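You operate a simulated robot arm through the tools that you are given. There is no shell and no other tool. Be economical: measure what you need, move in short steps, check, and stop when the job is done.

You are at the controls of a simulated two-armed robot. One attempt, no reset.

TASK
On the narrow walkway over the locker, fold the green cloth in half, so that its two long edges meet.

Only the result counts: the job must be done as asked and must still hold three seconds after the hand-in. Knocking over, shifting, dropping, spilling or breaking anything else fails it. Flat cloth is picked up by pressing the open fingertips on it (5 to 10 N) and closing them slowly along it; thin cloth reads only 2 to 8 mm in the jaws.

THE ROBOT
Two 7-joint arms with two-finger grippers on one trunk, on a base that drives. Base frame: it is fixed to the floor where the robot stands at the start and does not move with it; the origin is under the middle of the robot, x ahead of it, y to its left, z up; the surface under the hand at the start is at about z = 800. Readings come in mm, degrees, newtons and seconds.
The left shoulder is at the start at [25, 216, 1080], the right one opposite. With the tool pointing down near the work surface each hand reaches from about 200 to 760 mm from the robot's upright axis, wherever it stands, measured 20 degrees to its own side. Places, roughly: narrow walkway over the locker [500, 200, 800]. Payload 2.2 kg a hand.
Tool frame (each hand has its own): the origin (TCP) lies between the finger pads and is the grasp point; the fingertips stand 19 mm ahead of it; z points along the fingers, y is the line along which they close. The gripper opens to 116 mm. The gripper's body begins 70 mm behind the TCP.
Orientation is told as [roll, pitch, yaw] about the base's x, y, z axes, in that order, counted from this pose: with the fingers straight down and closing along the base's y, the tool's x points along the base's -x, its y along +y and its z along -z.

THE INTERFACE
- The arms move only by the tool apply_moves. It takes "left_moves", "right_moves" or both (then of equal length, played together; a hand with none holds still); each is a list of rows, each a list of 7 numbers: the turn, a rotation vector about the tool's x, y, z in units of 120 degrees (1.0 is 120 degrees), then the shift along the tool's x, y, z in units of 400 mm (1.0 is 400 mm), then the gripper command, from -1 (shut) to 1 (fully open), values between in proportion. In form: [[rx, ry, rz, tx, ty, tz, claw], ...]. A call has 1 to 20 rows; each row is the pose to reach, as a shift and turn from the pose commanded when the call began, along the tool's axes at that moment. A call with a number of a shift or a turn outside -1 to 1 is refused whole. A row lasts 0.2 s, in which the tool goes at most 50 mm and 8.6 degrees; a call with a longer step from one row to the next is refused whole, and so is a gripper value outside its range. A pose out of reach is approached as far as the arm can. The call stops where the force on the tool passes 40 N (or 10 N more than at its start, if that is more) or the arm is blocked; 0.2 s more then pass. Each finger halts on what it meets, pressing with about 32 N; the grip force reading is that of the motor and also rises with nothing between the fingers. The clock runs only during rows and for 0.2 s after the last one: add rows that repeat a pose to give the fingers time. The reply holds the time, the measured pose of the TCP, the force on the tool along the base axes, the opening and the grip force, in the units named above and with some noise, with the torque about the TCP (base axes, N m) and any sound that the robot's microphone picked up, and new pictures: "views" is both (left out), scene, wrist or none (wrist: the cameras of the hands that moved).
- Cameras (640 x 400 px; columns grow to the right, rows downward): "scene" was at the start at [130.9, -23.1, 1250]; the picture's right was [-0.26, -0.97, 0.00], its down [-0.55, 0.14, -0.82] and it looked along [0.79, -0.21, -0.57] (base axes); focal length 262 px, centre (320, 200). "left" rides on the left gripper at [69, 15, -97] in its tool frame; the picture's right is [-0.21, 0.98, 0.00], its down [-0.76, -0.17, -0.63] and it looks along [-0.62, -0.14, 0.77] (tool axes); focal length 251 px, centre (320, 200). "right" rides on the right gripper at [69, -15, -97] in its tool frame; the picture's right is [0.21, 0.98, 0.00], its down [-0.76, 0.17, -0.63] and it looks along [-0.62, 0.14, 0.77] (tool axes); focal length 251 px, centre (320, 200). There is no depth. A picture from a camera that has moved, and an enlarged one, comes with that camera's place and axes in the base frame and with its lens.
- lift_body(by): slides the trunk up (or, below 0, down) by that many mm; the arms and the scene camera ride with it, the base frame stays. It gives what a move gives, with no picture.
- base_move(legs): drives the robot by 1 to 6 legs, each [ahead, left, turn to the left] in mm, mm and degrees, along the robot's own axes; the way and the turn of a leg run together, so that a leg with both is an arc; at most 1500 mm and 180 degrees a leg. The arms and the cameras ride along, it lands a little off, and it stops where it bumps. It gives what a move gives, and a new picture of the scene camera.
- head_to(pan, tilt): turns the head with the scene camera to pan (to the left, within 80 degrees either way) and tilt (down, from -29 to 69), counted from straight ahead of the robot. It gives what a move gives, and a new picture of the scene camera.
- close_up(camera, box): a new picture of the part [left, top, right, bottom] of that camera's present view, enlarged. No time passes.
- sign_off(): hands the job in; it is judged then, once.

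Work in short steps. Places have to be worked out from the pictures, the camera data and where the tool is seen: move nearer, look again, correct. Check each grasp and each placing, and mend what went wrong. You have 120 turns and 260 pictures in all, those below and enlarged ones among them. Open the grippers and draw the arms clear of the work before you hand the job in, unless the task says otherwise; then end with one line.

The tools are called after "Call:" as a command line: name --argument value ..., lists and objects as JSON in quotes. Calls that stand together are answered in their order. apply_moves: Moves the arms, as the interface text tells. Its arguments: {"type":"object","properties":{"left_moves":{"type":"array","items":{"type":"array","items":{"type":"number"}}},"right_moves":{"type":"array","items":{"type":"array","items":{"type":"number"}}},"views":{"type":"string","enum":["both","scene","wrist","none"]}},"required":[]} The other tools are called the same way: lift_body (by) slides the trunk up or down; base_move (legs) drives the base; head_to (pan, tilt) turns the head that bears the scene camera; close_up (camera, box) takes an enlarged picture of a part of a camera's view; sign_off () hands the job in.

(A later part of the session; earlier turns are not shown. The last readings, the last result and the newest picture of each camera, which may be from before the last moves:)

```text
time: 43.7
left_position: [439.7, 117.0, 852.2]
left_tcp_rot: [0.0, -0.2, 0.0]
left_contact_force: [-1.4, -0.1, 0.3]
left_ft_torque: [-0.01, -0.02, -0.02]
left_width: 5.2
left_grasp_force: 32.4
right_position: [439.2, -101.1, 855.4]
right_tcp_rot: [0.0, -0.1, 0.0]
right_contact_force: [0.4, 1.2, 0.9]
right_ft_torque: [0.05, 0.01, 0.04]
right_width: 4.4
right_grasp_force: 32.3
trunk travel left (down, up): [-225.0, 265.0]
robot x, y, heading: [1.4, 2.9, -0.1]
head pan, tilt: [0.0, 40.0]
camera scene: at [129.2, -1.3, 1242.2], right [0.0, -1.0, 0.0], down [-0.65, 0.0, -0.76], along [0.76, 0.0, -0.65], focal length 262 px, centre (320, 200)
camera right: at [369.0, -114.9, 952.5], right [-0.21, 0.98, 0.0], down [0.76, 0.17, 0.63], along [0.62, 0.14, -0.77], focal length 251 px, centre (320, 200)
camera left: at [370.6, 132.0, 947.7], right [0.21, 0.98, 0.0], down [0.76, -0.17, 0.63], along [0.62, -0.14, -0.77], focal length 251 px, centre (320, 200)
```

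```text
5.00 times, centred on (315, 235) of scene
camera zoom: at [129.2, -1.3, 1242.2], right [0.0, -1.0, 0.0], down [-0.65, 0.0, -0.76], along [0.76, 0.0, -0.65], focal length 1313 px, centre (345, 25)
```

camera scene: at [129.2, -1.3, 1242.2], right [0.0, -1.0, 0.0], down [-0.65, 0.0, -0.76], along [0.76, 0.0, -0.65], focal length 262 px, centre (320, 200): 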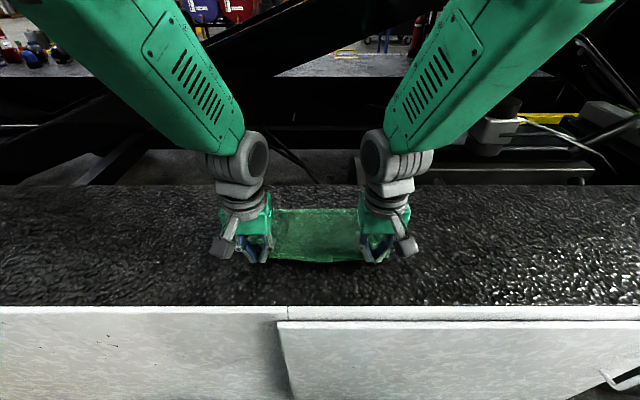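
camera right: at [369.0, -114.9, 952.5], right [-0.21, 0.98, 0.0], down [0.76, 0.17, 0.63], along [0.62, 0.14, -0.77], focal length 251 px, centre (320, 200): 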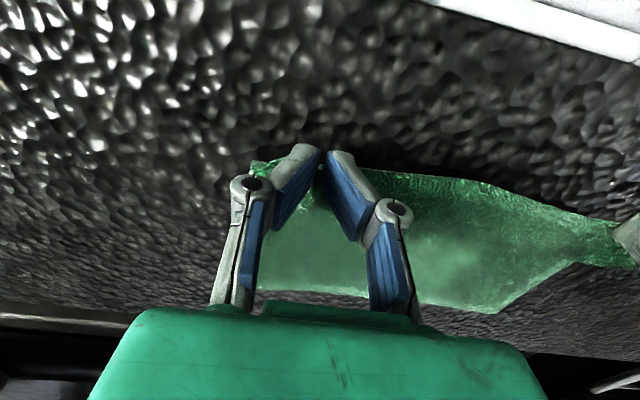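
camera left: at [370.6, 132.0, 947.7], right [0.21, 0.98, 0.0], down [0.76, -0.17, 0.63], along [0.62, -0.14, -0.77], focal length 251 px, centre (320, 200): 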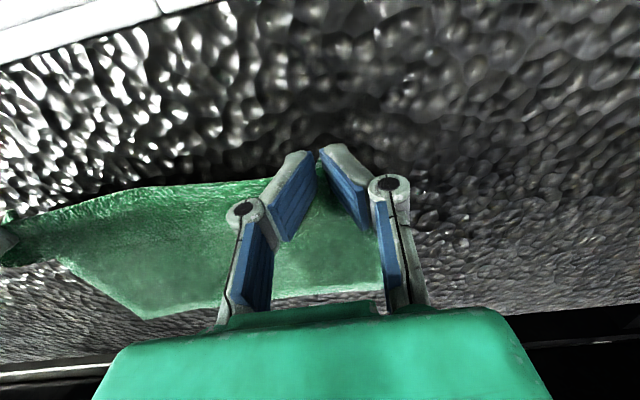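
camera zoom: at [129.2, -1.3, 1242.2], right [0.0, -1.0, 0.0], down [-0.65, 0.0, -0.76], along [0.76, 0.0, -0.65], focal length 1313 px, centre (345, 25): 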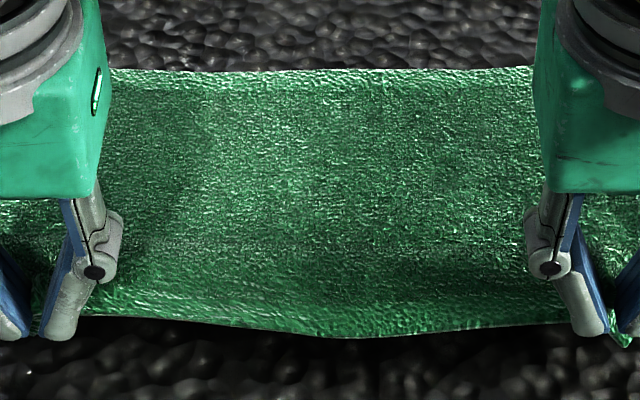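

The far edge looks like a plain edge. I lower to z≈834 and pull gently 30 mm toward me to see whether slack comes out or the far edge moves.

Call:
apply_moves --left_moves '[[0, 0, 0, 0.01, 0, 0.022, -1], [0, 0, 0, 0.02, 0, 0.045, -1], [0, 0, 0, 0.035, 0, 0.045, -1], [0, 0, 0, 0.05, 0, 0.045, -1], [0, 0, 0, 0.065, 0, 0.045, -1], [0, 0, 0, 0.075, 0, 0.045, -1], [0, 0, 0, 0.075, 0, 0.045, -1]]' --right_moves '[[0, 0, 0, 0.01, 0, 0.025, -1], [0, 0, 0, 0.02, 0, 0.05, -1], [0, 0, 0, 0.035, 0, 0.05, -1], [0, 0, 0, 0.05, 0, 0.05, -1], [0, 0, 0, 0.065, 0, 0.05, -1], [0, 0, 0, 0.075, 0, 0.05, -1], [0, 0, 0, 0.075, 0, 0.05, -1]]'

Call:
close_up --camera "scene" --box '[200, 150, 440, 300]'

```text
time: 45.3
left_position: [410.5, 116.5, 835.0]
left_tcp_rot: [0.0, -0.1, 0.0]
left_contact_force: [-0.9, -1.2, 0.3]
left_ft_torque: [-0.03, 0.01, -0.04]
left_width: 4.8
left_grasp_force: 33.1
right_position: [411.2, -101.4, 836.9]
right_tcp_rot: [0.4, -0.2, -0.4]
right_contact_force: [-0.6, 0.2, 0.2]
right_ft_torque: [0.04, -0.01, 0.0]
right_width: 4.6
right_grasp_force: 32.1
trunk travel left (down, up): [-225.0, 265.0]
robot x, y, heading: [-3.6, -0.4, -0.1]
head pan, tilt: [0.0, 40.0]
camera scene: at [129.5, -1.2, 1242.1], right [0.0, -1.0, 0.0], down [-0.65, 0.0, -0.76], along [0.76, 0.0, -0.65], focal length 262 px, centre (320, 200)
camera right: at [341.2, -115.6, 934.1], right [-0.21, 0.98, 0.01], down [0.76, 0.16, 0.64], along [0.62, 0.14, -0.77], focal length 251 px, centre (320, 200)
camera left: at [340.7, 131.6, 930.1], right [0.21, 0.98, 0.0], down [0.76, -0.17, 0.63], along [0.62, -0.14, -0.77], focal length 251 px, centre (320, 200)
```

scene: 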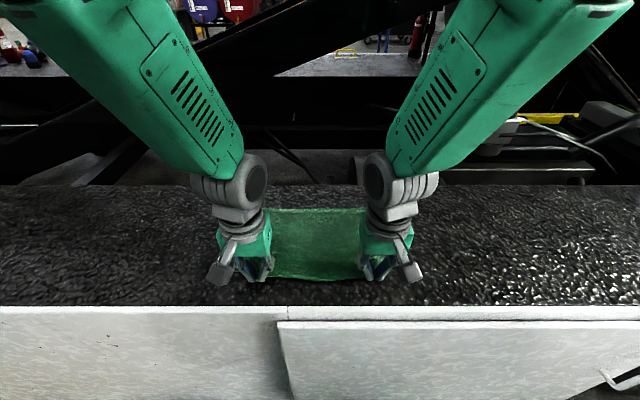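
right: 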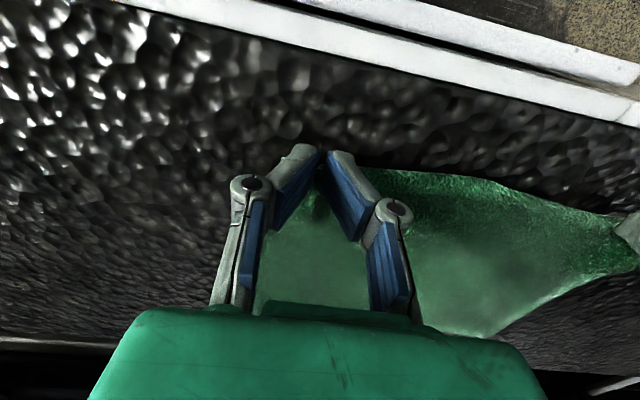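
left: 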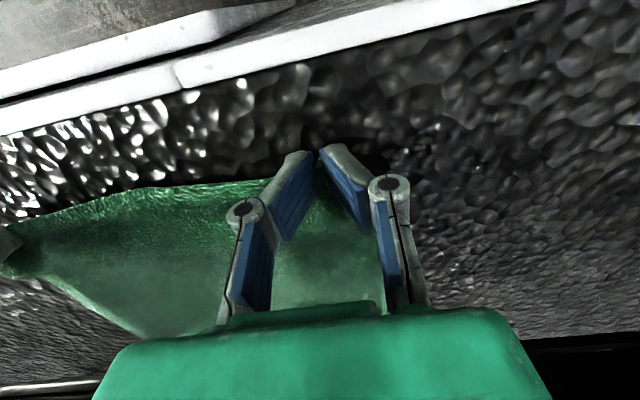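

```text
2.67 times, centred on (320, 225) of scene
camera zoom: at [129.5, -1.2, 1242.1], right [0.0, -1.0, 0.0], down [-0.65, 0.0, -0.76], along [0.76, 0.0, -0.65], focal length 700 px, centre (320, 133)
```

zoom: 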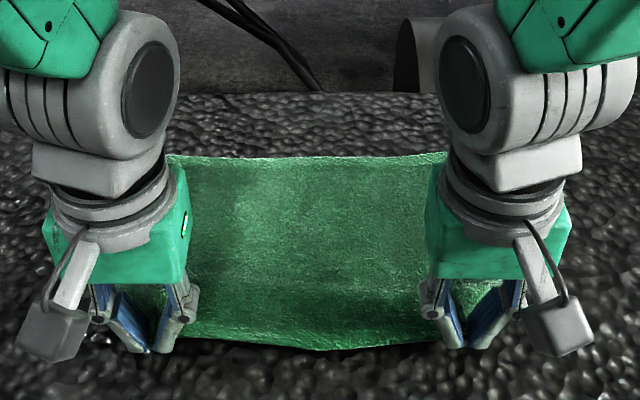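

The slack came out: far edge fixed at x≈613, near edge at x≈397, cloth nearly flat and square. It is now nearer to me, so there is reach for a 25° tilt. I fold along an arc without overshooting, to about (603, 845).

Call:
apply_moves --left_moves '[[0, 0, 0, -0.01, 0, -0.075, -1], [0, 0.025, 0, -0.0475, 0, -0.15, -1], [0, 0.058, 0, -0.11, 0, -0.2075, -1], [0, 0.092, 0, -0.185, 0, -0.2375, -1], [0, 0.125, 0, -0.26, 0, -0.2425, -1], [0, 0.158, 0, -0.335, 0, -0.225, -1], [0, 0.192, 0, -0.3975, 0, -0.1875, -1], [0, 0.208, 0, -0.4475, 0, -0.1375, -1], [0, 0.208, 0, -0.4725, 0, -0.075, -1], [0, 0.208, 0, -0.48, 0, -0.025, -1], [0, 0.208, 0, -0.48, 0, -0.025, -1]]' --right_moves '[[0, 0, 0, -0.01, 0, -0.075, -1], [0, 0.025, 0, -0.0475, 0, -0.15, -1], [0, 0.058, 0, -0.11, 0, -0.2075, -1], [0, 0.092, 0, -0.185, 0, -0.2375, -1], [0, 0.125, 0, -0.26, 0, -0.2425, -1], [0, 0.158, 0, -0.335, 0, -0.225, -1], [0, 0.192, 0, -0.3975, 0, -0.1875, -1], [0, 0.208, 0, -0.4475, 0, -0.1375, -1], [0, 0.208, 0, -0.4725, 0, -0.075, -1], [0, 0.208, 0, -0.48, 0, -0.025, -1], [0, 0.208, 0, -0.48, 0, -0.025, -1]]'

Call:
close_up --camera "scene" --box '[220, 150, 420, 275]'

```text
time: 47.7
left_position: [603.9, 115.2, 845.1]
left_tcp_rot: [-0.1, 24.8, 0.0]
left_contact_force: [0.1, -0.5, 0.6]
left_ft_torque: [0.02, -0.03, -0.01]
left_width: 4.8
left_grasp_force: 31.7
right_position: [602.8, -98.2, 845.5]
right_tcp_rot: [0.1, 24.7, 0.0]
right_contact_force: [0.0, 0.4, 0.7]
right_ft_torque: [0.03, -0.01, 0.01]
right_width: 4.1
right_grasp_force: 31.7
trunk travel left (down, up): [-225.0, 265.0]
robot x, y, heading: [-0.8, 0.8, 0.0]
head pan, tilt: [0.0, 40.0]
camera scene: at [131.5, -1.1, 1242.0], right [0.0, -1.0, 0.0], down [-0.65, 0.0, -0.76], along [0.76, 0.0, -0.65], focal length 262 px, centre (320, 200)
camera right: at [581.3, -113.0, 963.2], right [-0.19, 0.98, 0.09], down [0.95, 0.17, 0.26], along [0.24, 0.14, -0.96], focal length 251 px, centre (320, 200)
camera left: at [582.1, 130.0, 961.4], right [0.19, 0.98, -0.09], down [0.95, -0.17, 0.26], along [0.24, -0.14, -0.96], focal length 251 px, centre (320, 200)
```

scene: 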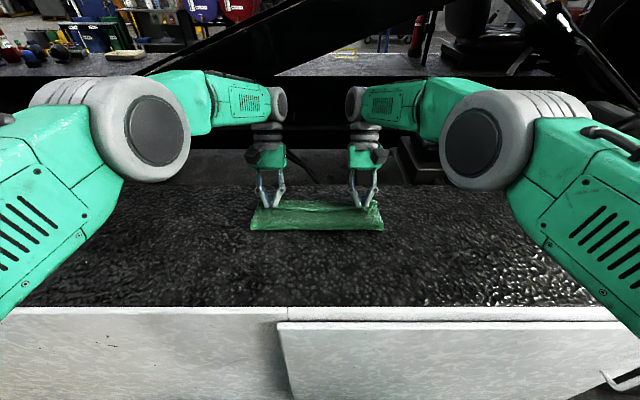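
right: 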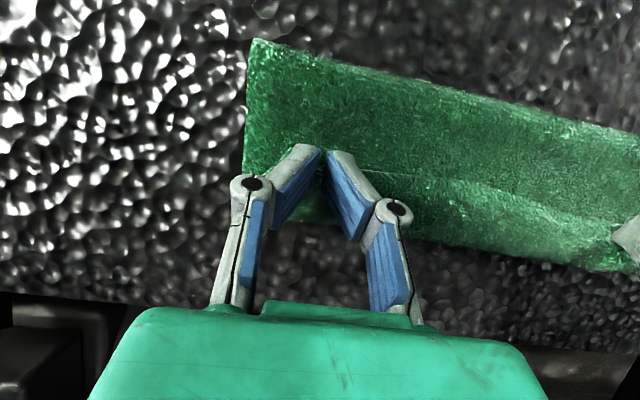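
left: 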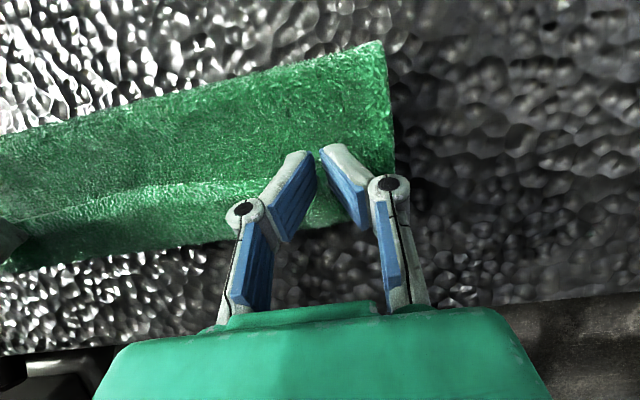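

```text
3.20 times, centred on (320, 212) of scene
camera zoom: at [131.5, -1.1, 1242.0], right [0.0, -1.0, 0.0], down [-0.65, 0.0, -0.76], along [0.76, 0.0, -0.65], focal length 840 px, centre (320, 160)
```

zoom: 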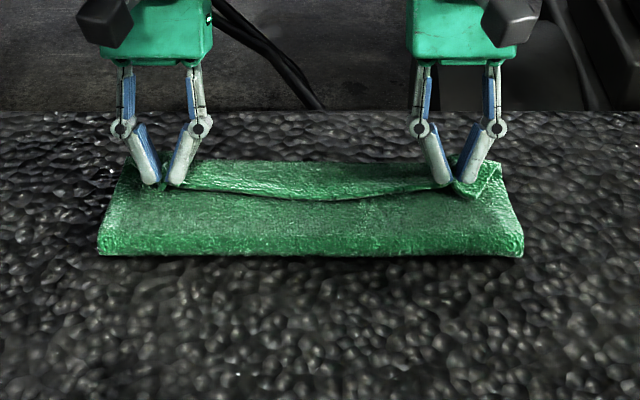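

Again the stiff cloth leaves the jaws pointing away and bends back, leaving a ~40 mm flap. Folding the other way (far edge toward me) lets the hands rotate fully, with the fingers ending up pointing ahead. So I lay this edge back down near me first.

Call:
apply_moves --left_moves '[[0, 0, 0, 0.033, 0, -0.0535, -1], [0, -0.017, 0, 0.082, 0, -0.1, -1], [0, -0.05, 0, 0.158, 0, -0.1335, -1], [0, -0.083, 0, 0.24, 0, -0.132, -1], [0, -0.117, 0, 0.319, 0, -0.095, -1], [0, -0.15, 0, 0.385, 0, -0.029, -1], [0, -0.183, 0, 0.427, 0, 0.059, -1], [0, -0.208, 0, 0.448, 0, 0.1515, -1], [0, -0.208, 0, 0.443, 0, 0.221, -1], [0, -0.208, 0, 0.435, 0, 0.239, -1], [0, -0.208, 0, 0.435, 0, 0.239, -1]]' --right_moves '[[0, 0, 0, 0.033, 0, -0.0535, -1], [0, -0.017, 0, 0.082, 0, -0.1, -1], [0, -0.05, 0, 0.158, 0, -0.1335, -1], [0, -0.083, 0, 0.24, 0, -0.132, -1], [0, -0.117, 0, 0.319, 0, -0.095, -1], [0, -0.15, 0, 0.385, 0, -0.029, -1], [0, -0.183, 0, 0.427, 0, 0.059, -1], [0, -0.208, 0, 0.448, 0, 0.1515, -1], [0, -0.208, 0, 0.443, 0, 0.221, -1], [0, -0.208, 0, 0.435, 0, 0.239, -1], [0, -0.208, 0, 0.435, 0, 0.239, -1]]' --views "none"

Call:
close_up --camera "scene" --box '[200, 150, 440, 300]'

```text
time: 50.1
left_position: [404.3, 116.6, 830.5]
left_tcp_rot: [0.1, -0.1, -0.1]
left_contact_force: [-0.9, 0.3, 0.7]
left_ft_torque: [0.04, 0.0, 0.0]
left_width: 4.9
left_grasp_force: 32.1
right_position: [406.5, -100.1, 836.2]
right_tcp_rot: [0.7, -0.5, -0.4]
right_contact_force: [0.1, -0.1, 0.6]
right_ft_torque: [0.0, 0.0, 0.03]
right_width: 4.7
right_grasp_force: 32.0
trunk travel left (down, up): [-225.0, 265.0]
robot x, y, heading: [-3.0, 1.7, -0.3]
head pan, tilt: [0.0, 40.0]
```

```text
2.67 times, centred on (320, 225) of scene
camera zoom: at [129.5, -1.3, 1242.1], right [0.0, -1.0, 0.0], down [-0.65, 0.0, -0.76], along [0.76, 0.0, -0.65], focal length 700 px, centre (320, 133)
```

zoom: 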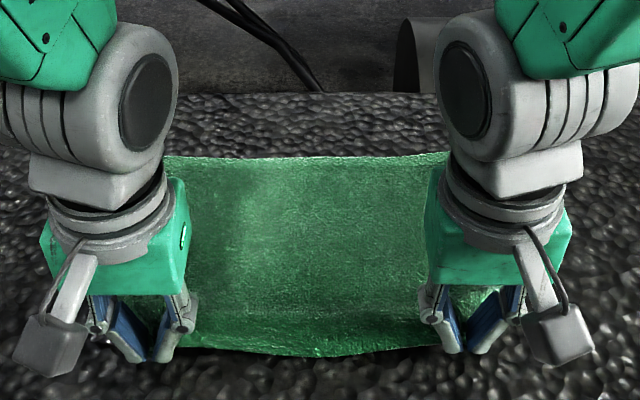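

The far edge is at x≈613 again, so the bottom layer has not moved. I pull out the last slack (12 mm), lower the edge to the surface, and release it slowly.

Call:
apply_moves --left_moves '[[0, 0, 0, 0.015, 0, 0.005, -1], [0, 0, 0, 0.03, 0, 0.012, -1], [0, 0, 0, 0.03, 0, 0.018, -1], [0, 0, 0, 0.03, 0, 0.018, -0.93], [0, 0, 0, 0.03, 0, 0.018, -0.86], [0, 0, 0, 0.03, 0, 0.018, -0.75], [0, 0, 0, 0.03, 0, 0.018, -0.6], [0, 0, 0, 0.03, 0, -0.03, -0.6], [0, 0, 0, 0.03, 0, -0.13, -0.6], [0, 0, 0, 0.03, 0, -0.24, -0.6]]' --right_moves '[[0, 0, 0, 0.015, 0, 0.015, -1], [0, 0, 0, 0.035, 0, 0.026, -1], [0, 0, 0, 0.035, 0, 0.032, -1], [0, 0, 0, 0.035, 0, 0.032, -0.93], [0, 0, 0, 0.035, 0, 0.032, -0.86], [0, 0, 0, 0.035, 0, 0.032, -0.75], [0, 0, 0, 0.035, 0, 0.032, -0.6], [0, 0, 0, 0.035, 0, -0.03, -0.6], [0, 0, 0, 0.035, 0, -0.13, -0.6], [0, 0, 0, 0.035, 0, -0.24, -0.6]]' --views "both"

```text
time: 52.3
left_position: [389.6, 117.2, 927.8]
left_tcp_rot: [0.0, -0.2, 0.0]
left_contact_force: [-0.2, -0.8, -0.5]
left_ft_torque: [0.01, -0.01, 0.01]
left_width: 23.4
left_grasp_force: 0.2
right_position: [387.7, -98.6, 929.3]
right_tcp_rot: [-0.1, -0.2, 0.0]
right_contact_force: [0.2, -0.3, -0.2]
right_ft_torque: [-0.01, -0.01, -0.01]
right_width: 23.3
right_grasp_force: 0.0
trunk travel left (down, up): [-225.0, 265.0]
robot x, y, heading: [-1.7, 1.0, 0.0]
head pan, tilt: [0.0, 40.0]
camera scene: at [126.4, -0.8, 1242.5], right [0.0, -1.0, 0.0], down [-0.64, 0.0, -0.77], along [0.77, 0.0, -0.64], focal length 262 px, centre (320, 200)
camera right: at [318.3, -113.2, 1026.6], right [-0.22, 0.98, 0.0], down [0.75, 0.17, 0.63], along [0.62, 0.14, -0.77], focal length 251 px, centre (320, 200)
camera left: at [321.2, 131.6, 1024.0], right [0.22, 0.98, 0.0], down [0.75, -0.17, 0.64], along [0.62, -0.14, -0.77], focal length 251 px, centre (320, 200)
```

scene: 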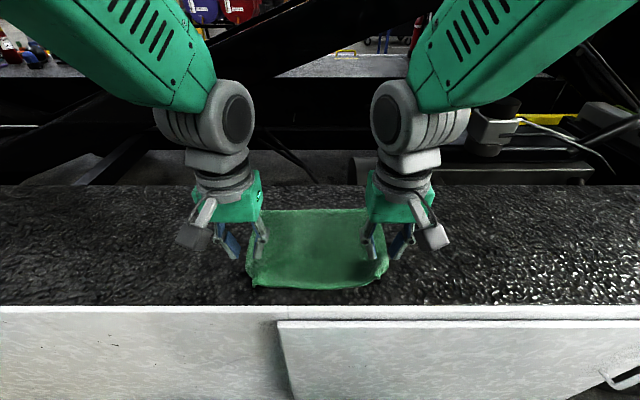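
right: 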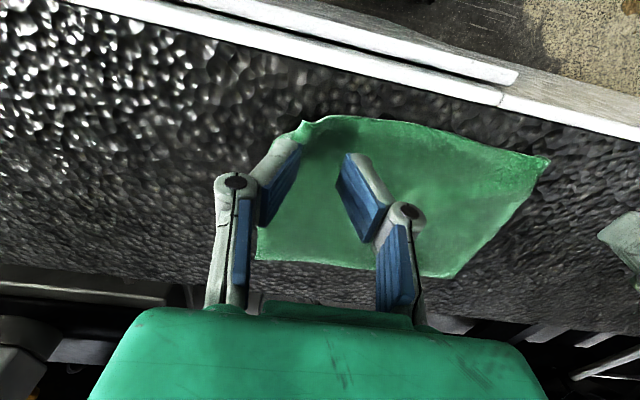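
left: 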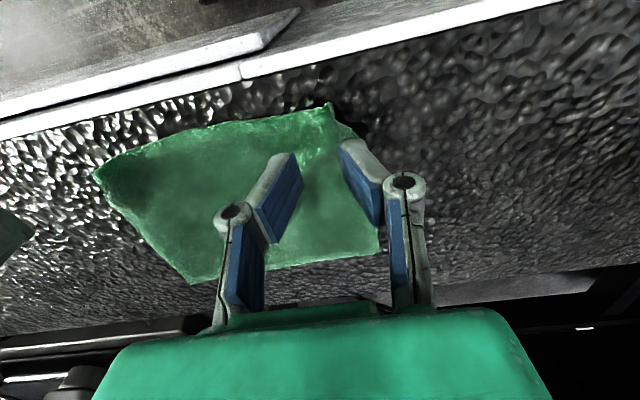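

The cloth is flat again, turned about 3°: left side x≈395–610, right side x≈412–625. I take the hands over the far edge.

Call:
apply_moves --left_moves '[[0, 0, 0, -0.1, 0.005, 0, -0.4], [0, 0, 0, -0.2, 0.01, 0, -0.31], [0, 0, 0, -0.3, 0.015, 0, -0.31], [0, 0, 0, -0.4, 0.02, 0, -0.31], [0, 0, 0, -0.5, 0.02, 0.03, -0.31], [0, 0, 0, -0.555, 0.02, 0.1, -0.31], [0, 0, 0, -0.555, 0.02, 0.13, -0.31], [0, 0, 0, -0.555, 0.02, 0.13, -0.31]]' --right_moves '[[0, 0, 0, -0.105, -0.01, 0, -0.4], [0, 0, 0, -0.21, -0.02, 0, -0.31], [0, 0, 0, -0.315, -0.0285, 0, -0.31], [0, 0, 0, -0.42, -0.0285, 0, -0.31], [0, 0, 0, -0.52, -0.0285, 0.03, -0.31], [0, 0, 0, -0.5975, -0.0285, 0.1, -0.31], [0, 0, 0, -0.5975, -0.0285, 0.13, -0.31], [0, 0, 0, -0.5975, -0.0285, 0.13, -0.31]]'

Call:
close_up --camera "scene" --box '[200, 170, 440, 320]'

```text
time: 54.1
left_position: [615.9, 123.7, 874.8]
left_tcp_rot: [0.1, 0.0, 0.1]
left_contact_force: [0.1, 0.5, -0.1]
left_ft_torque: [0.0, -0.02, -0.02]
left_width: 40.0
left_grasp_force: 0.0
right_position: [629.3, -111.3, 875.7]
right_tcp_rot: [0.0, 0.0, 0.0]
right_contact_force: [-0.6, -0.4, -1.2]
right_ft_torque: [-0.01, 0.02, -0.01]
right_width: 40.0
right_grasp_force: 0.0
trunk travel left (down, up): [-225.0, 265.0]
robot x, y, heading: [-1.2, 0.7, 0.1]
head pan, tilt: [0.0, 40.0]
camera scene: at [132.0, -1.0, 1241.8], right [0.0, -1.0, 0.0], down [-0.65, 0.0, -0.76], along [0.76, 0.0, -0.65], focal length 262 px, centre (320, 200)
camera right: at [560.3, -126.1, 972.5], right [-0.21, 0.98, 0.0], down [0.76, 0.17, 0.63], along [0.62, 0.14, -0.77], focal length 251 px, centre (320, 200)
camera left: at [545.6, 139.4, 970.4], right [0.21, 0.98, 0.0], down [0.76, -0.17, 0.63], along [0.62, -0.14, -0.77], focal length 251 px, centre (320, 200)
```

scene: 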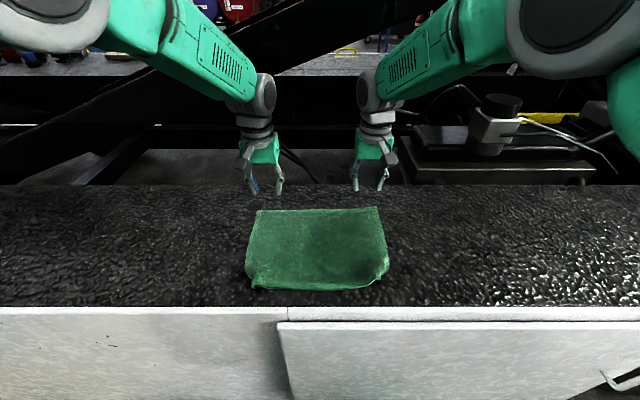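
right: 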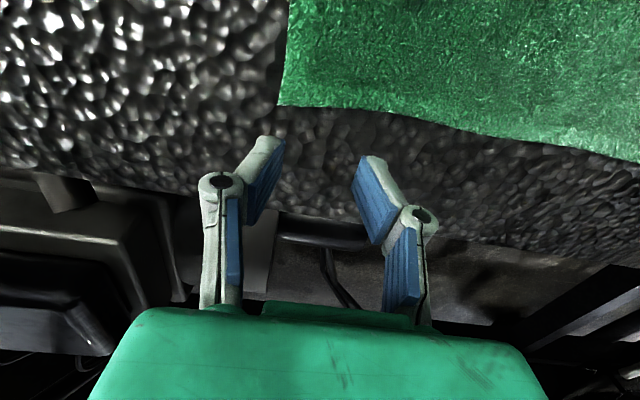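
left: 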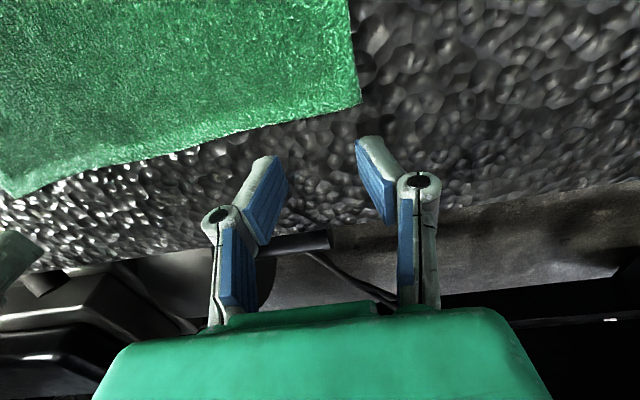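

```text
2.67 times, centred on (320, 245) of scene
camera zoom: at [132.0, -1.0, 1241.8], right [0.0, -1.0, 0.0], down [-0.65, 0.0, -0.76], along [0.76, 0.0, -0.65], focal length 700 px, centre (320, 80)
```

zoom: 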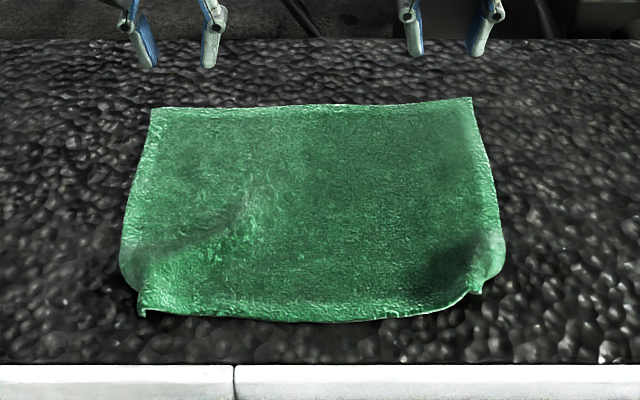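

The far edge is clean: x≈608 on the left, ≈618 on the right. The near corners are bunched inward by about 20–40 mm from the old grips, so I'll smooth them outward first with closed fingertips.

Call:
apply_moves --left_moves '[[0, 0, 0, 0.1, 0, -0.05, -1], [0, 0, 0, 0.2, -0.005, -0.05, -1], [0, 0, 0, 0.3, -0.01, -0.05, -1], [0, 0, 0, 0.4, -0.015, -0.05, -1], [0, 0, 0, 0.49, -0.015, 0.0, -1], [0, 0, 0, 0.52, -0.015, 0.07, -1], [0, 0, 0, 0.52, -0.015, 0.09, -1], [0, 0, 0, 0.52, -0.015, 0.09, -1]]' --right_moves '[[0, 0, 0, 0.1, 0, -0.05, -1], [0, 0, 0, 0.2, 0.005, -0.05, -1], [0, 0, 0, 0.3, 0.01, -0.05, -1], [0, 0, 0, 0.4, 0.02, -0.05, -1], [0, 0, 0, 0.48, 0.02, 0.0, -1], [0, 0, 0, 0.5125, 0.02, 0.07, -1], [0, 0, 0, 0.5125, 0.02, 0.09, -1], [0, 0, 0, 0.5125, 0.02, 0.09, -1]]' --views "wrist"

```text
time: 55.9
left_position: [406.1, 118.2, 838.4]
left_tcp_rot: [0.0, -0.1, 0.1]
left_contact_force: [-0.4, 0.4, -0.1]
left_ft_torque: [-0.01, -0.01, 0.04]
left_width: 0.2
left_grasp_force: 28.2
right_position: [423.4, -102.4, 839.8]
right_tcp_rot: [0.1, -0.1, 0.0]
right_contact_force: [0.1, 1.0, 0.0]
right_ft_torque: [0.0, 0.02, 0.03]
right_width: 0.0
right_grasp_force: 28.6
trunk travel left (down, up): [-225.0, 265.0]
robot x, y, heading: [3.2, 0.3, 0.1]
head pan, tilt: [0.0, 40.0]
camera right: at [354.6, -117.6, 937.4], right [-0.21, 0.98, 0.0], down [0.76, 0.17, 0.63], along [0.62, 0.14, -0.77], focal length 251 px, centre (320, 200)
camera left: at [337.1, 133.4, 934.2], right [0.21, 0.98, 0.0], down [0.76, -0.17, 0.63], along [0.62, -0.14, -0.77], focal length 251 px, centre (320, 200)
```

right: 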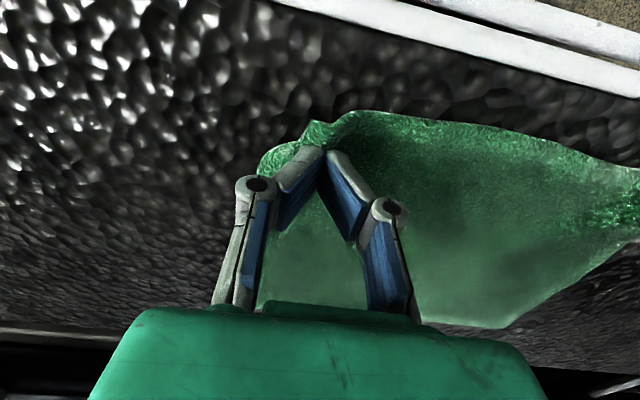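
left: 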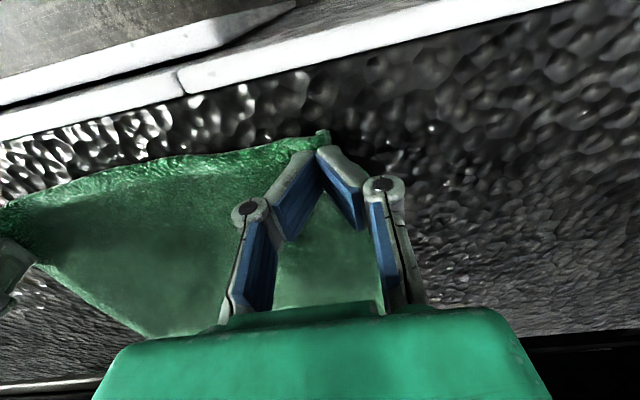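

The fingertips are over the bunched corners. I press down to the surface.

Call:
apply_moves --left_moves '[[0, 0, 0, 0, 0, 0.02, -1], [0, 0, 0, 0, 0, 0.034, -1], [0, 0, 0, 0, 0, 0.038, -1], [0, 0, 0, 0, 0, 0.04, -1], [0, 0, 0, 0, 0, 0.04, -1]]' --right_moves '[[0, 0, 0, 0, 0, 0.02, -1], [0, 0, 0, 0, 0, 0.036, -1], [0, 0, 0, 0, 0, 0.041, -1], [0, 0, 0, 0, 0, 0.0435, -1], [0, 0, 0, 0, 0, 0.0435, -1]]' --views "none"

```text
time: 57.1
left_position: [405.4, 118.5, 824.0]
left_tcp_rot: [0.0, -0.2, 0.0]
left_contact_force: [0.2, -0.5, 6.5]
left_ft_torque: [0.0, -0.02, -0.01]
left_width: 0.0
left_grasp_force: 28.3
right_position: [426.4, -104.2, 823.2]
right_tcp_rot: [0.4, -0.2, -0.3]
right_contact_force: [1.7, 1.2, 8.8]
right_ft_torque: [-0.06, 0.03, 0.04]
right_width: 0.0
right_grasp_force: 28.7
trunk travel left (down, up): [-225.0, 265.0]
robot x, y, heading: [-0.9, 0.1, 0.0]
head pan, tilt: [0.0, 40.0]
```

Contact is 6.5 and 8.8 N. I drag the corners outward slowly, left by (−14, +24) and right by (−20, −36) mm, then lift.

Call:
apply_moves --left_moves '[[0, 0, 0, 0.004, 0.007, 0.002, -1], [0, 0, 0, 0.009, 0.015, 0.002, -1], [0, 0, 0, 0.014, 0.023, 0.002, -1], [0, 0, 0, 0.019, 0.032, 0.002, -1], [0, 0, 0, 0.024, 0.041, 0.002, -1], [0, 0, 0, 0.03, 0.05, 0.002, -1], [0, 0, 0, 0.035, 0.06, 0.002, -1], [0, 0, 0, 0.035, 0.06, -0.03, -1], [0, 0, 0, 0.035, 0.06, -0.12, -1], [0, 0, 0, 0.035, 0.06, -0.2, -1]]' --right_moves '[[0, 0, 0, 0.007, -0.012, 0.001, -1], [0, 0, 0, 0.014, -0.024, 0.001, -1], [0, 0, 0, 0.021, -0.036, 0.001, -1], [0, 0, 0, 0.028, -0.048, 0.001, -1], [0, 0, 0, 0.035, -0.061, 0.001, -1], [0, 0, 0, 0.042, -0.075, 0.001, -1], [0, 0, 0, 0.05, -0.09, 0.001, -1], [0, 0, 0, 0.05, -0.09, -0.03, -1], [0, 0, 0, 0.05, -0.09, -0.12, -1], [0, 0, 0, 0.05, -0.09, -0.2, -1]]' --views "wrist"

Call:
close_up --camera "scene" --box '[200, 170, 440, 320]'

```text
time: 59.3
left_position: [389.5, 144.2, 904.7]
left_tcp_rot: [-0.1, -0.1, 0.0]
left_contact_force: [0.6, 0.0, 0.4]
left_ft_torque: [0.0, 0.05, 0.0]
left_width: 0.0
left_grasp_force: 28.5
right_position: [401.8, -137.7, 903.3]
right_tcp_rot: [-0.1, -0.1, 0.0]
right_contact_force: [-0.2, 0.0, 0.4]
right_ft_torque: [-0.04, -0.01, 0.04]
right_width: 0.0
right_grasp_force: 28.9
trunk travel left (down, up): [-225.0, 265.0]
robot x, y, heading: [2.3, 0.9, 0.0]
head pan, tilt: [0.0, 40.0]
camera right: at [332.4, -152.1, 1000.9], right [-0.22, 0.98, 0.0], down [0.76, 0.17, 0.63], along [0.62, 0.13, -0.77], focal length 251 px, centre (320, 200)
camera left: at [321.6, 159.2, 999.9], right [0.21, 0.98, 0.0], down [0.76, -0.17, 0.63], along [0.62, -0.14, -0.77], focal length 251 px, centre (320, 200)
```

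right: 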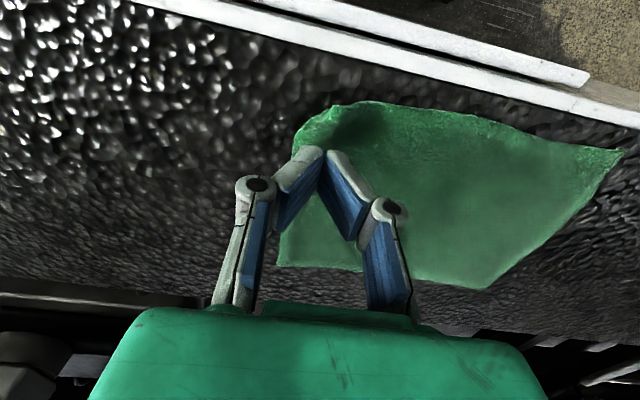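
left: 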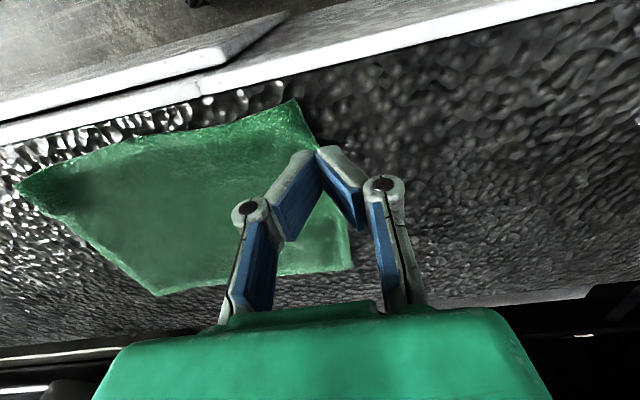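

```text
2.67 times, centred on (320, 245) of scene
camera zoom: at [127.4, 0.5, 1242.3], right [0.0, -1.0, 0.0], down [-0.64, 0.0, -0.76], along [0.76, 0.0, -0.64], focal length 700 px, centre (320, 80)
```

zoom: 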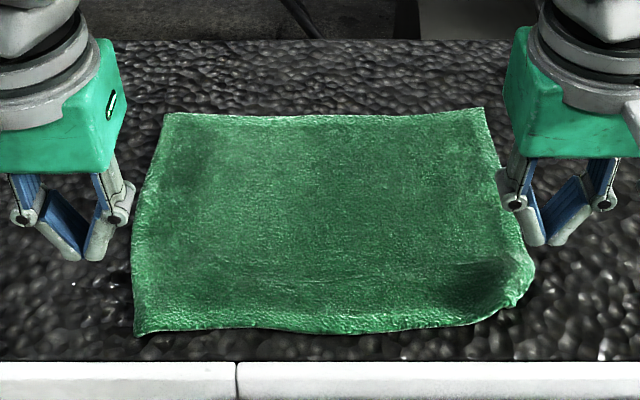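

The left corner is nearly square now; the right one still has a hump. I press both again, use the left as an anchor, and draw the right corner further out.

Call:
apply_moves --left_moves '[[0, 0, 0, -0.02, -0.055, 0.05, -1], [0, 0, 0, -0.02, -0.055, 0.12, -1], [0, 0, 0, -0.02, -0.055, 0.18, -1], [0, 0, 0, -0.02, -0.055, 0.198, -1], [0, 0, 0, -0.02, -0.055, 0.203, -1], [0, 0, 0, -0.02, -0.055, 0.203, -1]]' --right_moves '[[0, 0, 0, -0.04, 0.032, 0.05, -1], [0, 0, 0, -0.04, 0.032, 0.12, -1], [0, 0, 0, -0.04, 0.032, 0.18, -1], [0, 0, 0, -0.04, 0.032, 0.197, -1], [0, 0, 0, -0.04, 0.032, 0.202, -1], [0, 0, 0, -0.04, 0.032, 0.202, -1]]' --views "none"

```text
time: 60.7
left_position: [399.4, 121.0, 822.4]
left_tcp_rot: [0.0, -0.1, 0.0]
left_contact_force: [1.1, 1.0, 2.2]
left_ft_torque: [-0.01, -0.02, 0.0]
left_width: 0.3
left_grasp_force: 28.4
right_position: [420.0, -126.4, 822.5]
right_tcp_rot: [-0.1, -0.2, 0.0]
right_contact_force: [1.9, -0.5, 13.8]
right_ft_torque: [-0.12, 0.11, 0.03]
right_width: 0.0
right_grasp_force: 28.5
trunk travel left (down, up): [-225.0, 265.0]
robot x, y, heading: [-0.9, -1.5, -0.3]
head pan, tilt: [0.0, 40.0]
```

Call:
apply_moves --left_moves '[[0, 0, 0, 0, 0, 0.003, -1], [0, 0, 0, 0.0, 0.006, 0.003, -1], [0, 0, 0, 0, 0.012, 0.003, -1], [0, 0, 0, 0.0, 0.018, 0.003, -1], [0, 0, 0, 0.0, 0.024, 0.003, -1], [0, 0, 0, 0.0, 0.03, 0.003, -1], [0, 0, 0, 0.0, 0.03, 0.003, -1], [0, 0, 0, 0, 0.03, -0.03, -1], [0, 0, 0, 0, 0.03, -0.12, -1], [0, 0, 0, 0, 0.03, -0.22, -1]]' --right_moves '[[0, 0, 0, 0.0, 0, 0, -1], [0, 0, 0, 0.009, -0.013, 0, -1], [0, 0, 0, 0.018, -0.026, 0, -1], [0, 0, 0, 0.027, -0.039, 0, -1], [0, 0, 0, 0.036, -0.052, 0, -1], [0, 0, 0, 0.045, -0.065, 0, -1], [0, 0, 0, 0.045, -0.065, 0, -1], [0, 0, 0, 0.045, -0.065, -0.03, -1], [0, 0, 0, 0.045, -0.065, -0.12, -1], [0, 0, 0, 0.045, -0.065, -0.22, -1]]' --views "none"

Call:
close_up --camera "scene" --box '[200, 170, 440, 320]'

```text
time: 62.9
left_position: [396.6, 132.7, 910.4]
left_tcp_rot: [0.0, -0.1, 0.0]
left_contact_force: [0.3, 0.9, 0.2]
left_ft_torque: [0.03, 0.02, 0.01]
left_width: 0.1
left_grasp_force: 29.0
right_position: [400.4, -153.3, 910.3]
right_tcp_rot: [0.0, 0.0, 0.1]
right_contact_force: [0.1, -0.2, -0.9]
right_ft_torque: [-0.02, -0.02, -0.03]
right_width: 0.0
right_grasp_force: 28.2
trunk travel left (down, up): [-225.0, 265.0]
robot x, y, heading: [-4.5, -2.1, 0.0]
head pan, tilt: [0.0, 40.0]
```

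```text
2.67 times, centred on (320, 245) of scene
camera zoom: at [126.7, -0.6, 1242.4], right [0.0, -1.0, 0.0], down [-0.64, 0.0, -0.77], along [0.77, 0.0, -0.64], focal length 700 px, centre (320, 80)
```

zoom: 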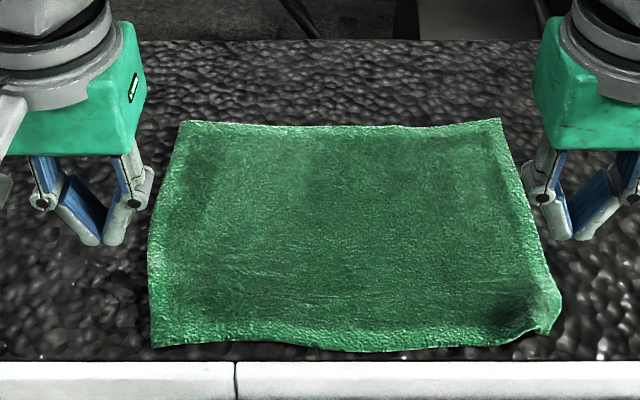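

The cloth is now nearly flat and rectangular: far edge x≈601 from y≈127 to −166, near edge x≈376. I go to the far edge, gripping at y≈100 and −138 with a small bite.

Call:
apply_moves --left_moves '[[0, 0, 0, -0.1, -0.02, 0, -0.6], [0, 0, 0, -0.2, -0.04, 0, -0.31], [0, 0, 0, -0.3, -0.06, 0, -0.31], [0, 0, 0, -0.4, -0.08, 0, -0.31], [0, 0, 0, -0.5, -0.0825, 0.03, -0.31], [0, 0, 0, -0.513, -0.0825, 0.12, -0.31], [0, 0, 0, -0.513, -0.0825, 0.165, -0.31], [0, 0, 0, -0.513, -0.0825, 0.165, -0.31]]' --right_moves '[[0, 0, 0, -0.1, 0.01, 0, -0.6], [0, 0, 0, -0.2, 0.02, 0, -0.31], [0, 0, 0, -0.3, 0.03, 0, -0.31], [0, 0, 0, -0.4, 0.038, 0, -0.31], [0, 0, 0, -0.5, 0.038, 0.03, -0.31], [0, 0, 0, -0.515, 0.038, 0.12, -0.31], [0, 0, 0, -0.515, 0.038, 0.165, -0.31], [0, 0, 0, -0.515, 0.038, 0.165, -0.31]]'

```text
time: 64.7
left_position: [604.5, 99.2, 845.0]
left_tcp_rot: [0.1, -0.1, 0.0]
left_contact_force: [0.1, 0.1, 0.5]
left_ft_torque: [0.01, -0.02, 0.04]
left_width: 39.7
left_grasp_force: 0.0
right_position: [609.0, -136.5, 843.8]
right_tcp_rot: [0.0, 0.0, 0.0]
right_contact_force: [0.9, 0.8, 0.1]
right_ft_torque: [0.0, -0.03, -0.01]
right_width: 40.1
right_grasp_force: 0.0
trunk travel left (down, up): [-225.0, 265.0]
robot x, y, heading: [-0.3, -0.4, -0.0]
head pan, tilt: [0.0, 40.0]
camera scene: at [131.2, -1.5, 1242.0], right [0.0, -1.0, 0.0], down [-0.65, 0.0, -0.76], along [0.76, 0.0, -0.65], focal length 262 px, centre (320, 200)
camera right: at [538.3, -151.7, 941.0], right [-0.21, 0.98, 0.0], down [0.76, 0.17, 0.63], along [0.62, 0.14, -0.77], focal length 251 px, centre (320, 200)
camera left: at [536.1, 114.6, 940.7], right [0.21, 0.98, 0.0], down [0.76, -0.17, 0.63], along [0.62, -0.14, -0.77], focal length 251 px, centre (320, 200)
```

scene: 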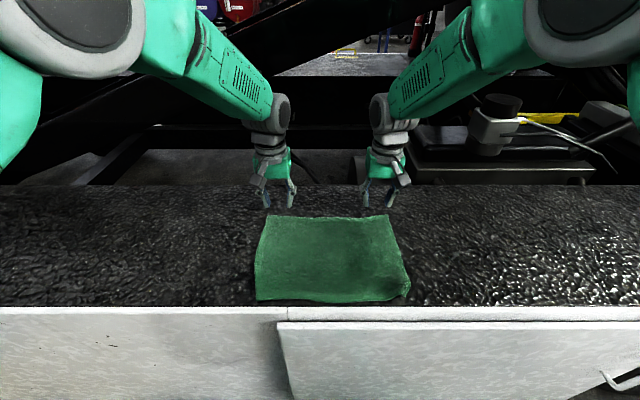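
right: 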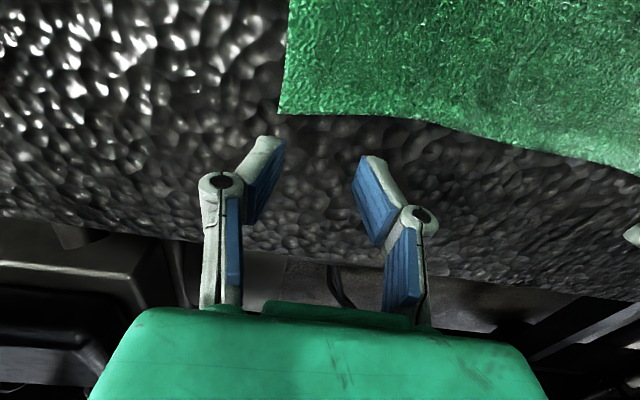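
left: 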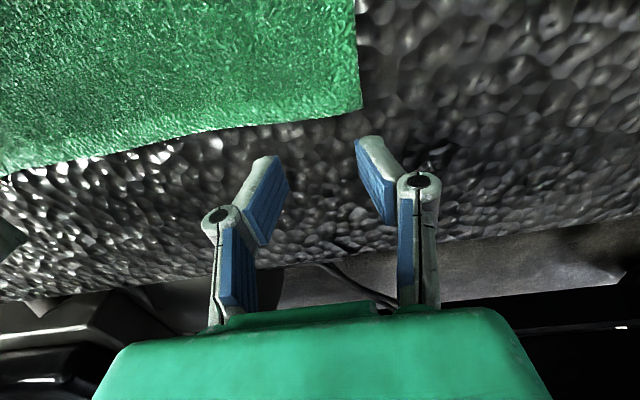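

The wrist views put the far edge at x≈586 (left) and ≈589 (right). I shift back about 17 mm for a ~9 mm bite and lower to contact.

Call:
apply_moves --left_moves '[[0, 0, 0, 0.041, 0, 0.01, -0.31], [0, 0, 0, 0.041, 0, 0.035, -0.31], [0, 0, 0, 0.041, 0, 0.05, -0.31], [0, 0, 0, 0.041, 0, 0.054, -0.31], [0, 0, 0, 0.041, 0, 0.0565, -0.31], [0, 0, 0, 0.041, 0, 0.0565, -0.31]]' --right_moves '[[0, 0, 0, 0.045, 0, 0.01, -0.31], [0, 0, 0, 0.045, 0, 0.032, -0.31], [0, 0, 0, 0.045, 0, 0.047, -0.31], [0, 0, 0, 0.045, 0, 0.051, -0.31], [0, 0, 0, 0.045, 0, 0.0535, -0.31], [0, 0, 0, 0.045, 0, 0.0535, -0.31]]' --views "wrist"

```text
time: 66.1
left_position: [590.1, 99.9, 823.2]
left_tcp_rot: [0.1, -0.3, 0.0]
left_contact_force: [2.0, -0.3, 6.7]
left_ft_torque: [0.0, -0.02, 0.02]
left_width: 40.1
left_grasp_force: 0.0
right_position: [591.3, -137.9, 823.0]
right_tcp_rot: [0.0, -0.2, 0.0]
right_contact_force: [0.5, -0.5, 4.9]
right_ft_torque: [-0.02, 0.04, 0.02]
right_width: 40.1
right_grasp_force: 0.0
trunk travel left (down, up): [-225.0, 265.0]
robot x, y, heading: [1.8, 0.3, -0.2]
head pan, tilt: [0.0, 40.0]
camera right: at [520.3, -152.1, 920.2], right [-0.21, 0.98, 0.0], down [0.75, 0.17, 0.64], along [0.62, 0.14, -0.77], focal length 251 px, centre (320, 200)
camera left: at [519.7, 114.4, 918.6], right [0.21, 0.98, 0.0], down [0.75, -0.17, 0.64], along [0.62, -0.14, -0.77], focal length 251 px, centre (320, 200)
```

right: 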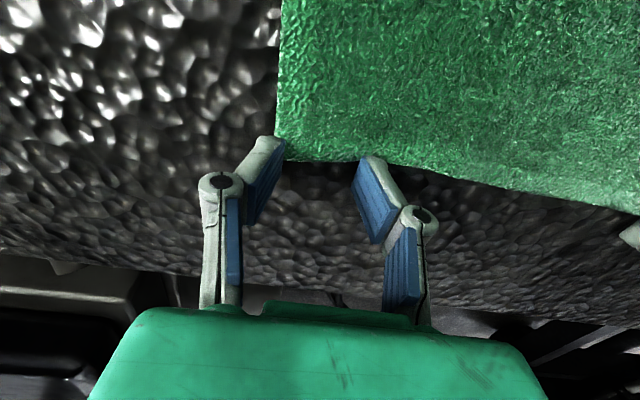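
left: 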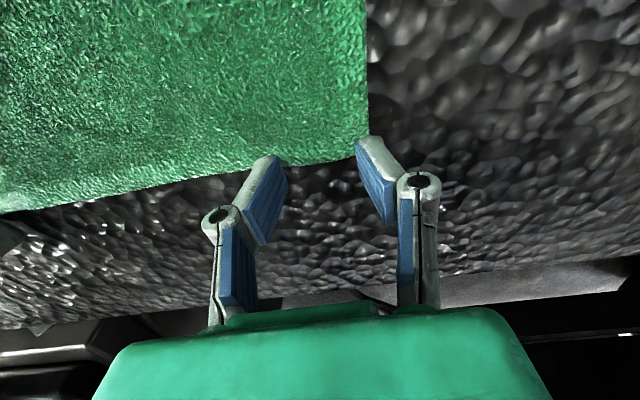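

The overlap is only about 5 mm. I lift slightly, move back 5 mm, press again at the same depth and close slowly.

Call:
apply_moves --left_moves '[[0, 0, 0, 0, 0, -0.012, -0.31], [0, 0, 0, 0.0125, 0, -0.012, -0.31], [0, 0, 0, 0.0125, 0, 0, -0.31], [0, 0, 0, 0.0125, 0, 0.001, -0.31], [0, 0, 0, 0.0125, 0, 0.001, -0.36], [0, 0, 0, 0.0125, 0, 0.001, -0.41], [0, 0, 0, 0.0125, 0, 0.001, -0.46], [0, 0, 0, 0.0125, 0, 0.001, -0.51], [0, 0, 0, 0.0125, 0, 0.001, -0.56], [0, 0, 0, 0.0125, 0, 0.001, -0.61], [0, 0, 0, 0.0125, 0, 0.001, -0.66], [0, 0, 0, 0.0125, 0, 0.001, -0.71], [0, 0, 0, 0.0125, 0, 0.001, -0.76], [0, 0, 0, 0.0125, 0, 0.001, -0.81], [0, 0, 0, 0.0125, 0, 0.001, -0.86], [0, 0, 0, 0.0125, 0, 0.001, -0.91], [0, 0, 0, 0.0125, 0, 0.001, -0.96], [0, 0, 0, 0.0125, 0, 0.001, -1], [0, 0, 0, 0.0125, 0, 0.001, -1], [0, 0, 0, 0.0125, 0, 0.001, -1]]' --right_moves '[[0, 0, 0, 0, 0, -0.012, -0.31], [0, 0, 0, 0.0125, 0, -0.012, -0.31], [0, 0, 0, 0.0125, 0, 0, -0.31], [0, 0, 0, 0.0125, 0, 0.002, -0.31], [0, 0, 0, 0.0125, 0, 0.002, -0.36], [0, 0, 0, 0.0125, 0, 0.002, -0.41], [0, 0, 0, 0.0125, 0, 0.002, -0.46], [0, 0, 0, 0.0125, 0, 0.002, -0.51], [0, 0, 0, 0.0125, 0, 0.002, -0.56], [0, 0, 0, 0.0125, 0, 0.002, -0.61], [0, 0, 0, 0.0125, 0, 0.002, -0.66], [0, 0, 0, 0.0125, 0, 0.002, -0.71], [0, 0, 0, 0.0125, 0, 0.002, -0.76], [0, 0, 0, 0.0125, 0, 0.002, -0.81], [0, 0, 0, 0.0125, 0, 0.002, -0.86], [0, 0, 0, 0.0125, 0, 0.002, -0.91], [0, 0, 0, 0.0125, 0, 0.002, -0.96], [0, 0, 0, 0.0125, 0, 0.002, -1], [0, 0, 0, 0.0125, 0, 0.002, -1], [0, 0, 0, 0.0125, 0, 0.002, -1]]' --views "wrist"

```text
time: 70.3
left_position: [583.4, 97.9, 821.9]
left_tcp_rot: [0.0, -0.1, -0.1]
left_contact_force: [0.2, -3.4, 7.6]
left_ft_torque: [-0.19, 0.02, 0.0]
left_width: 5.1
left_grasp_force: 31.9
right_position: [585.8, -138.2, 822.6]
right_tcp_rot: [0.1, -0.2, 0.0]
right_contact_force: [0.8, 3.5, 2.9]
right_ft_torque: [0.06, -0.03, 0.02]
right_width: 5.8
right_grasp_force: 31.9
trunk travel left (down, up): [-225.0, 265.0]
robot x, y, heading: [-1.1, -0.5, -0.1]
head pan, tilt: [0.0, 40.0]
camera right: at [515.3, -152.0, 919.6], right [-0.21, 0.98, 0.0], down [0.76, 0.17, 0.63], along [0.62, 0.14, -0.77], focal length 251 px, centre (320, 200)
camera left: at [514.6, 114.0, 917.6], right [0.21, 0.98, 0.0], down [0.75, -0.17, 0.63], along [0.62, -0.14, -0.77], focal length 251 px, centre (320, 200)
```

right: 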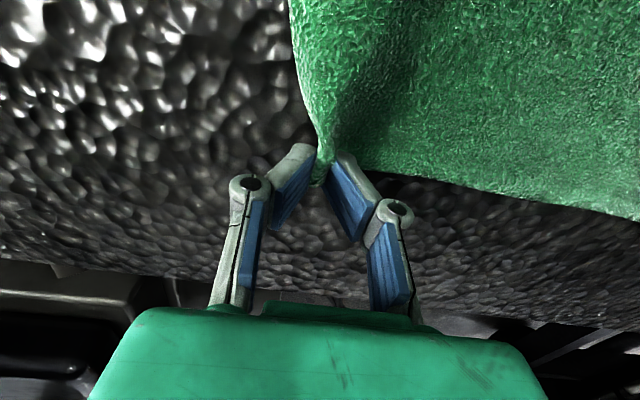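
left: 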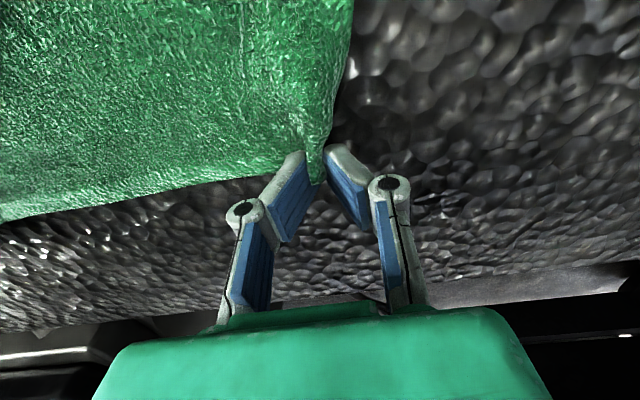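

Both hold the far edge with a small bite (5.1 and 5.8 mm). I slide the whole cloth 35 mm ahead to keep its near edge away from the walkway rim.

Call:
apply_moves --left_moves '[[0, 0, 0, 0, 0, -0.015, -1], [0, 0, 0, -0.02, 0, -0.015, -1], [0, 0, 0, -0.04, 0, -0.015, -1], [0, 0, 0, -0.06, 0, -0.015, -1], [0, 0, 0, -0.08, 0, -0.015, -1], [0, 0, 0, -0.095, 0, -0.015, -1], [0, 0, 0, -0.095, 0, -0.015, -1]]' --right_moves '[[0, 0, 0, 0, 0, -0.015, -1], [0, 0, 0, -0.02, 0, -0.015, -1], [0, 0, 0, -0.04, 0, -0.015, -1], [0, 0, 0, -0.06, 0, -0.015, -1], [0, 0, 0, -0.08, 0, -0.015, -1], [0, 0, 0, -0.095, 0, -0.015, -1], [0, 0, 0, -0.095, 0, -0.015, -1]]' --views "none"

Call:
close_up --camera "scene" --box '[200, 170, 440, 320]'

```text
time: 71.9
left_position: [621.3, 99.2, 826.8]
left_tcp_rot: [0.0, -0.1, 0.0]
left_contact_force: [-0.2, -1.0, -0.4]
left_ft_torque: [-0.07, 0.01, 0.04]
left_width: 5.2
left_grasp_force: 31.5
right_position: [623.8, -137.7, 828.0]
right_tcp_rot: [-0.1, -0.2, 0.0]
right_contact_force: [-0.1, -0.2, -0.4]
right_ft_torque: [0.02, 0.01, 0.03]
right_width: 5.6
right_grasp_force: 31.9
trunk travel left (down, up): [-225.0, 265.0]
robot x, y, heading: [-1.5, 0.4, 0.2]
head pan, tilt: [0.0, 40.0]
```

```text
2.67 times, centred on (320, 245) of scene
camera zoom: at [131.4, -1.5, 1241.9], right [0.0, -1.0, 0.0], down [-0.65, 0.0, -0.76], along [0.76, 0.0, -0.65], focal length 700 px, centre (320, 80)
```

zoom: 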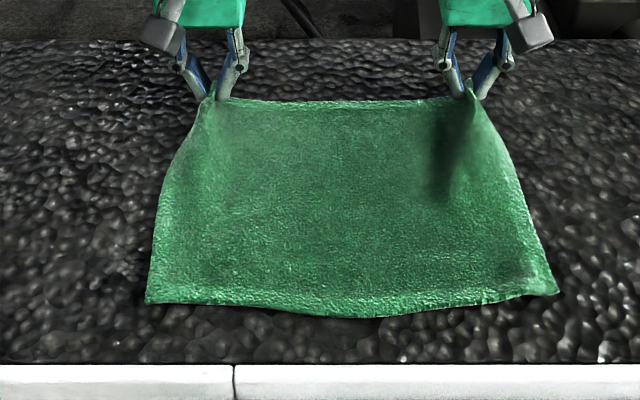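

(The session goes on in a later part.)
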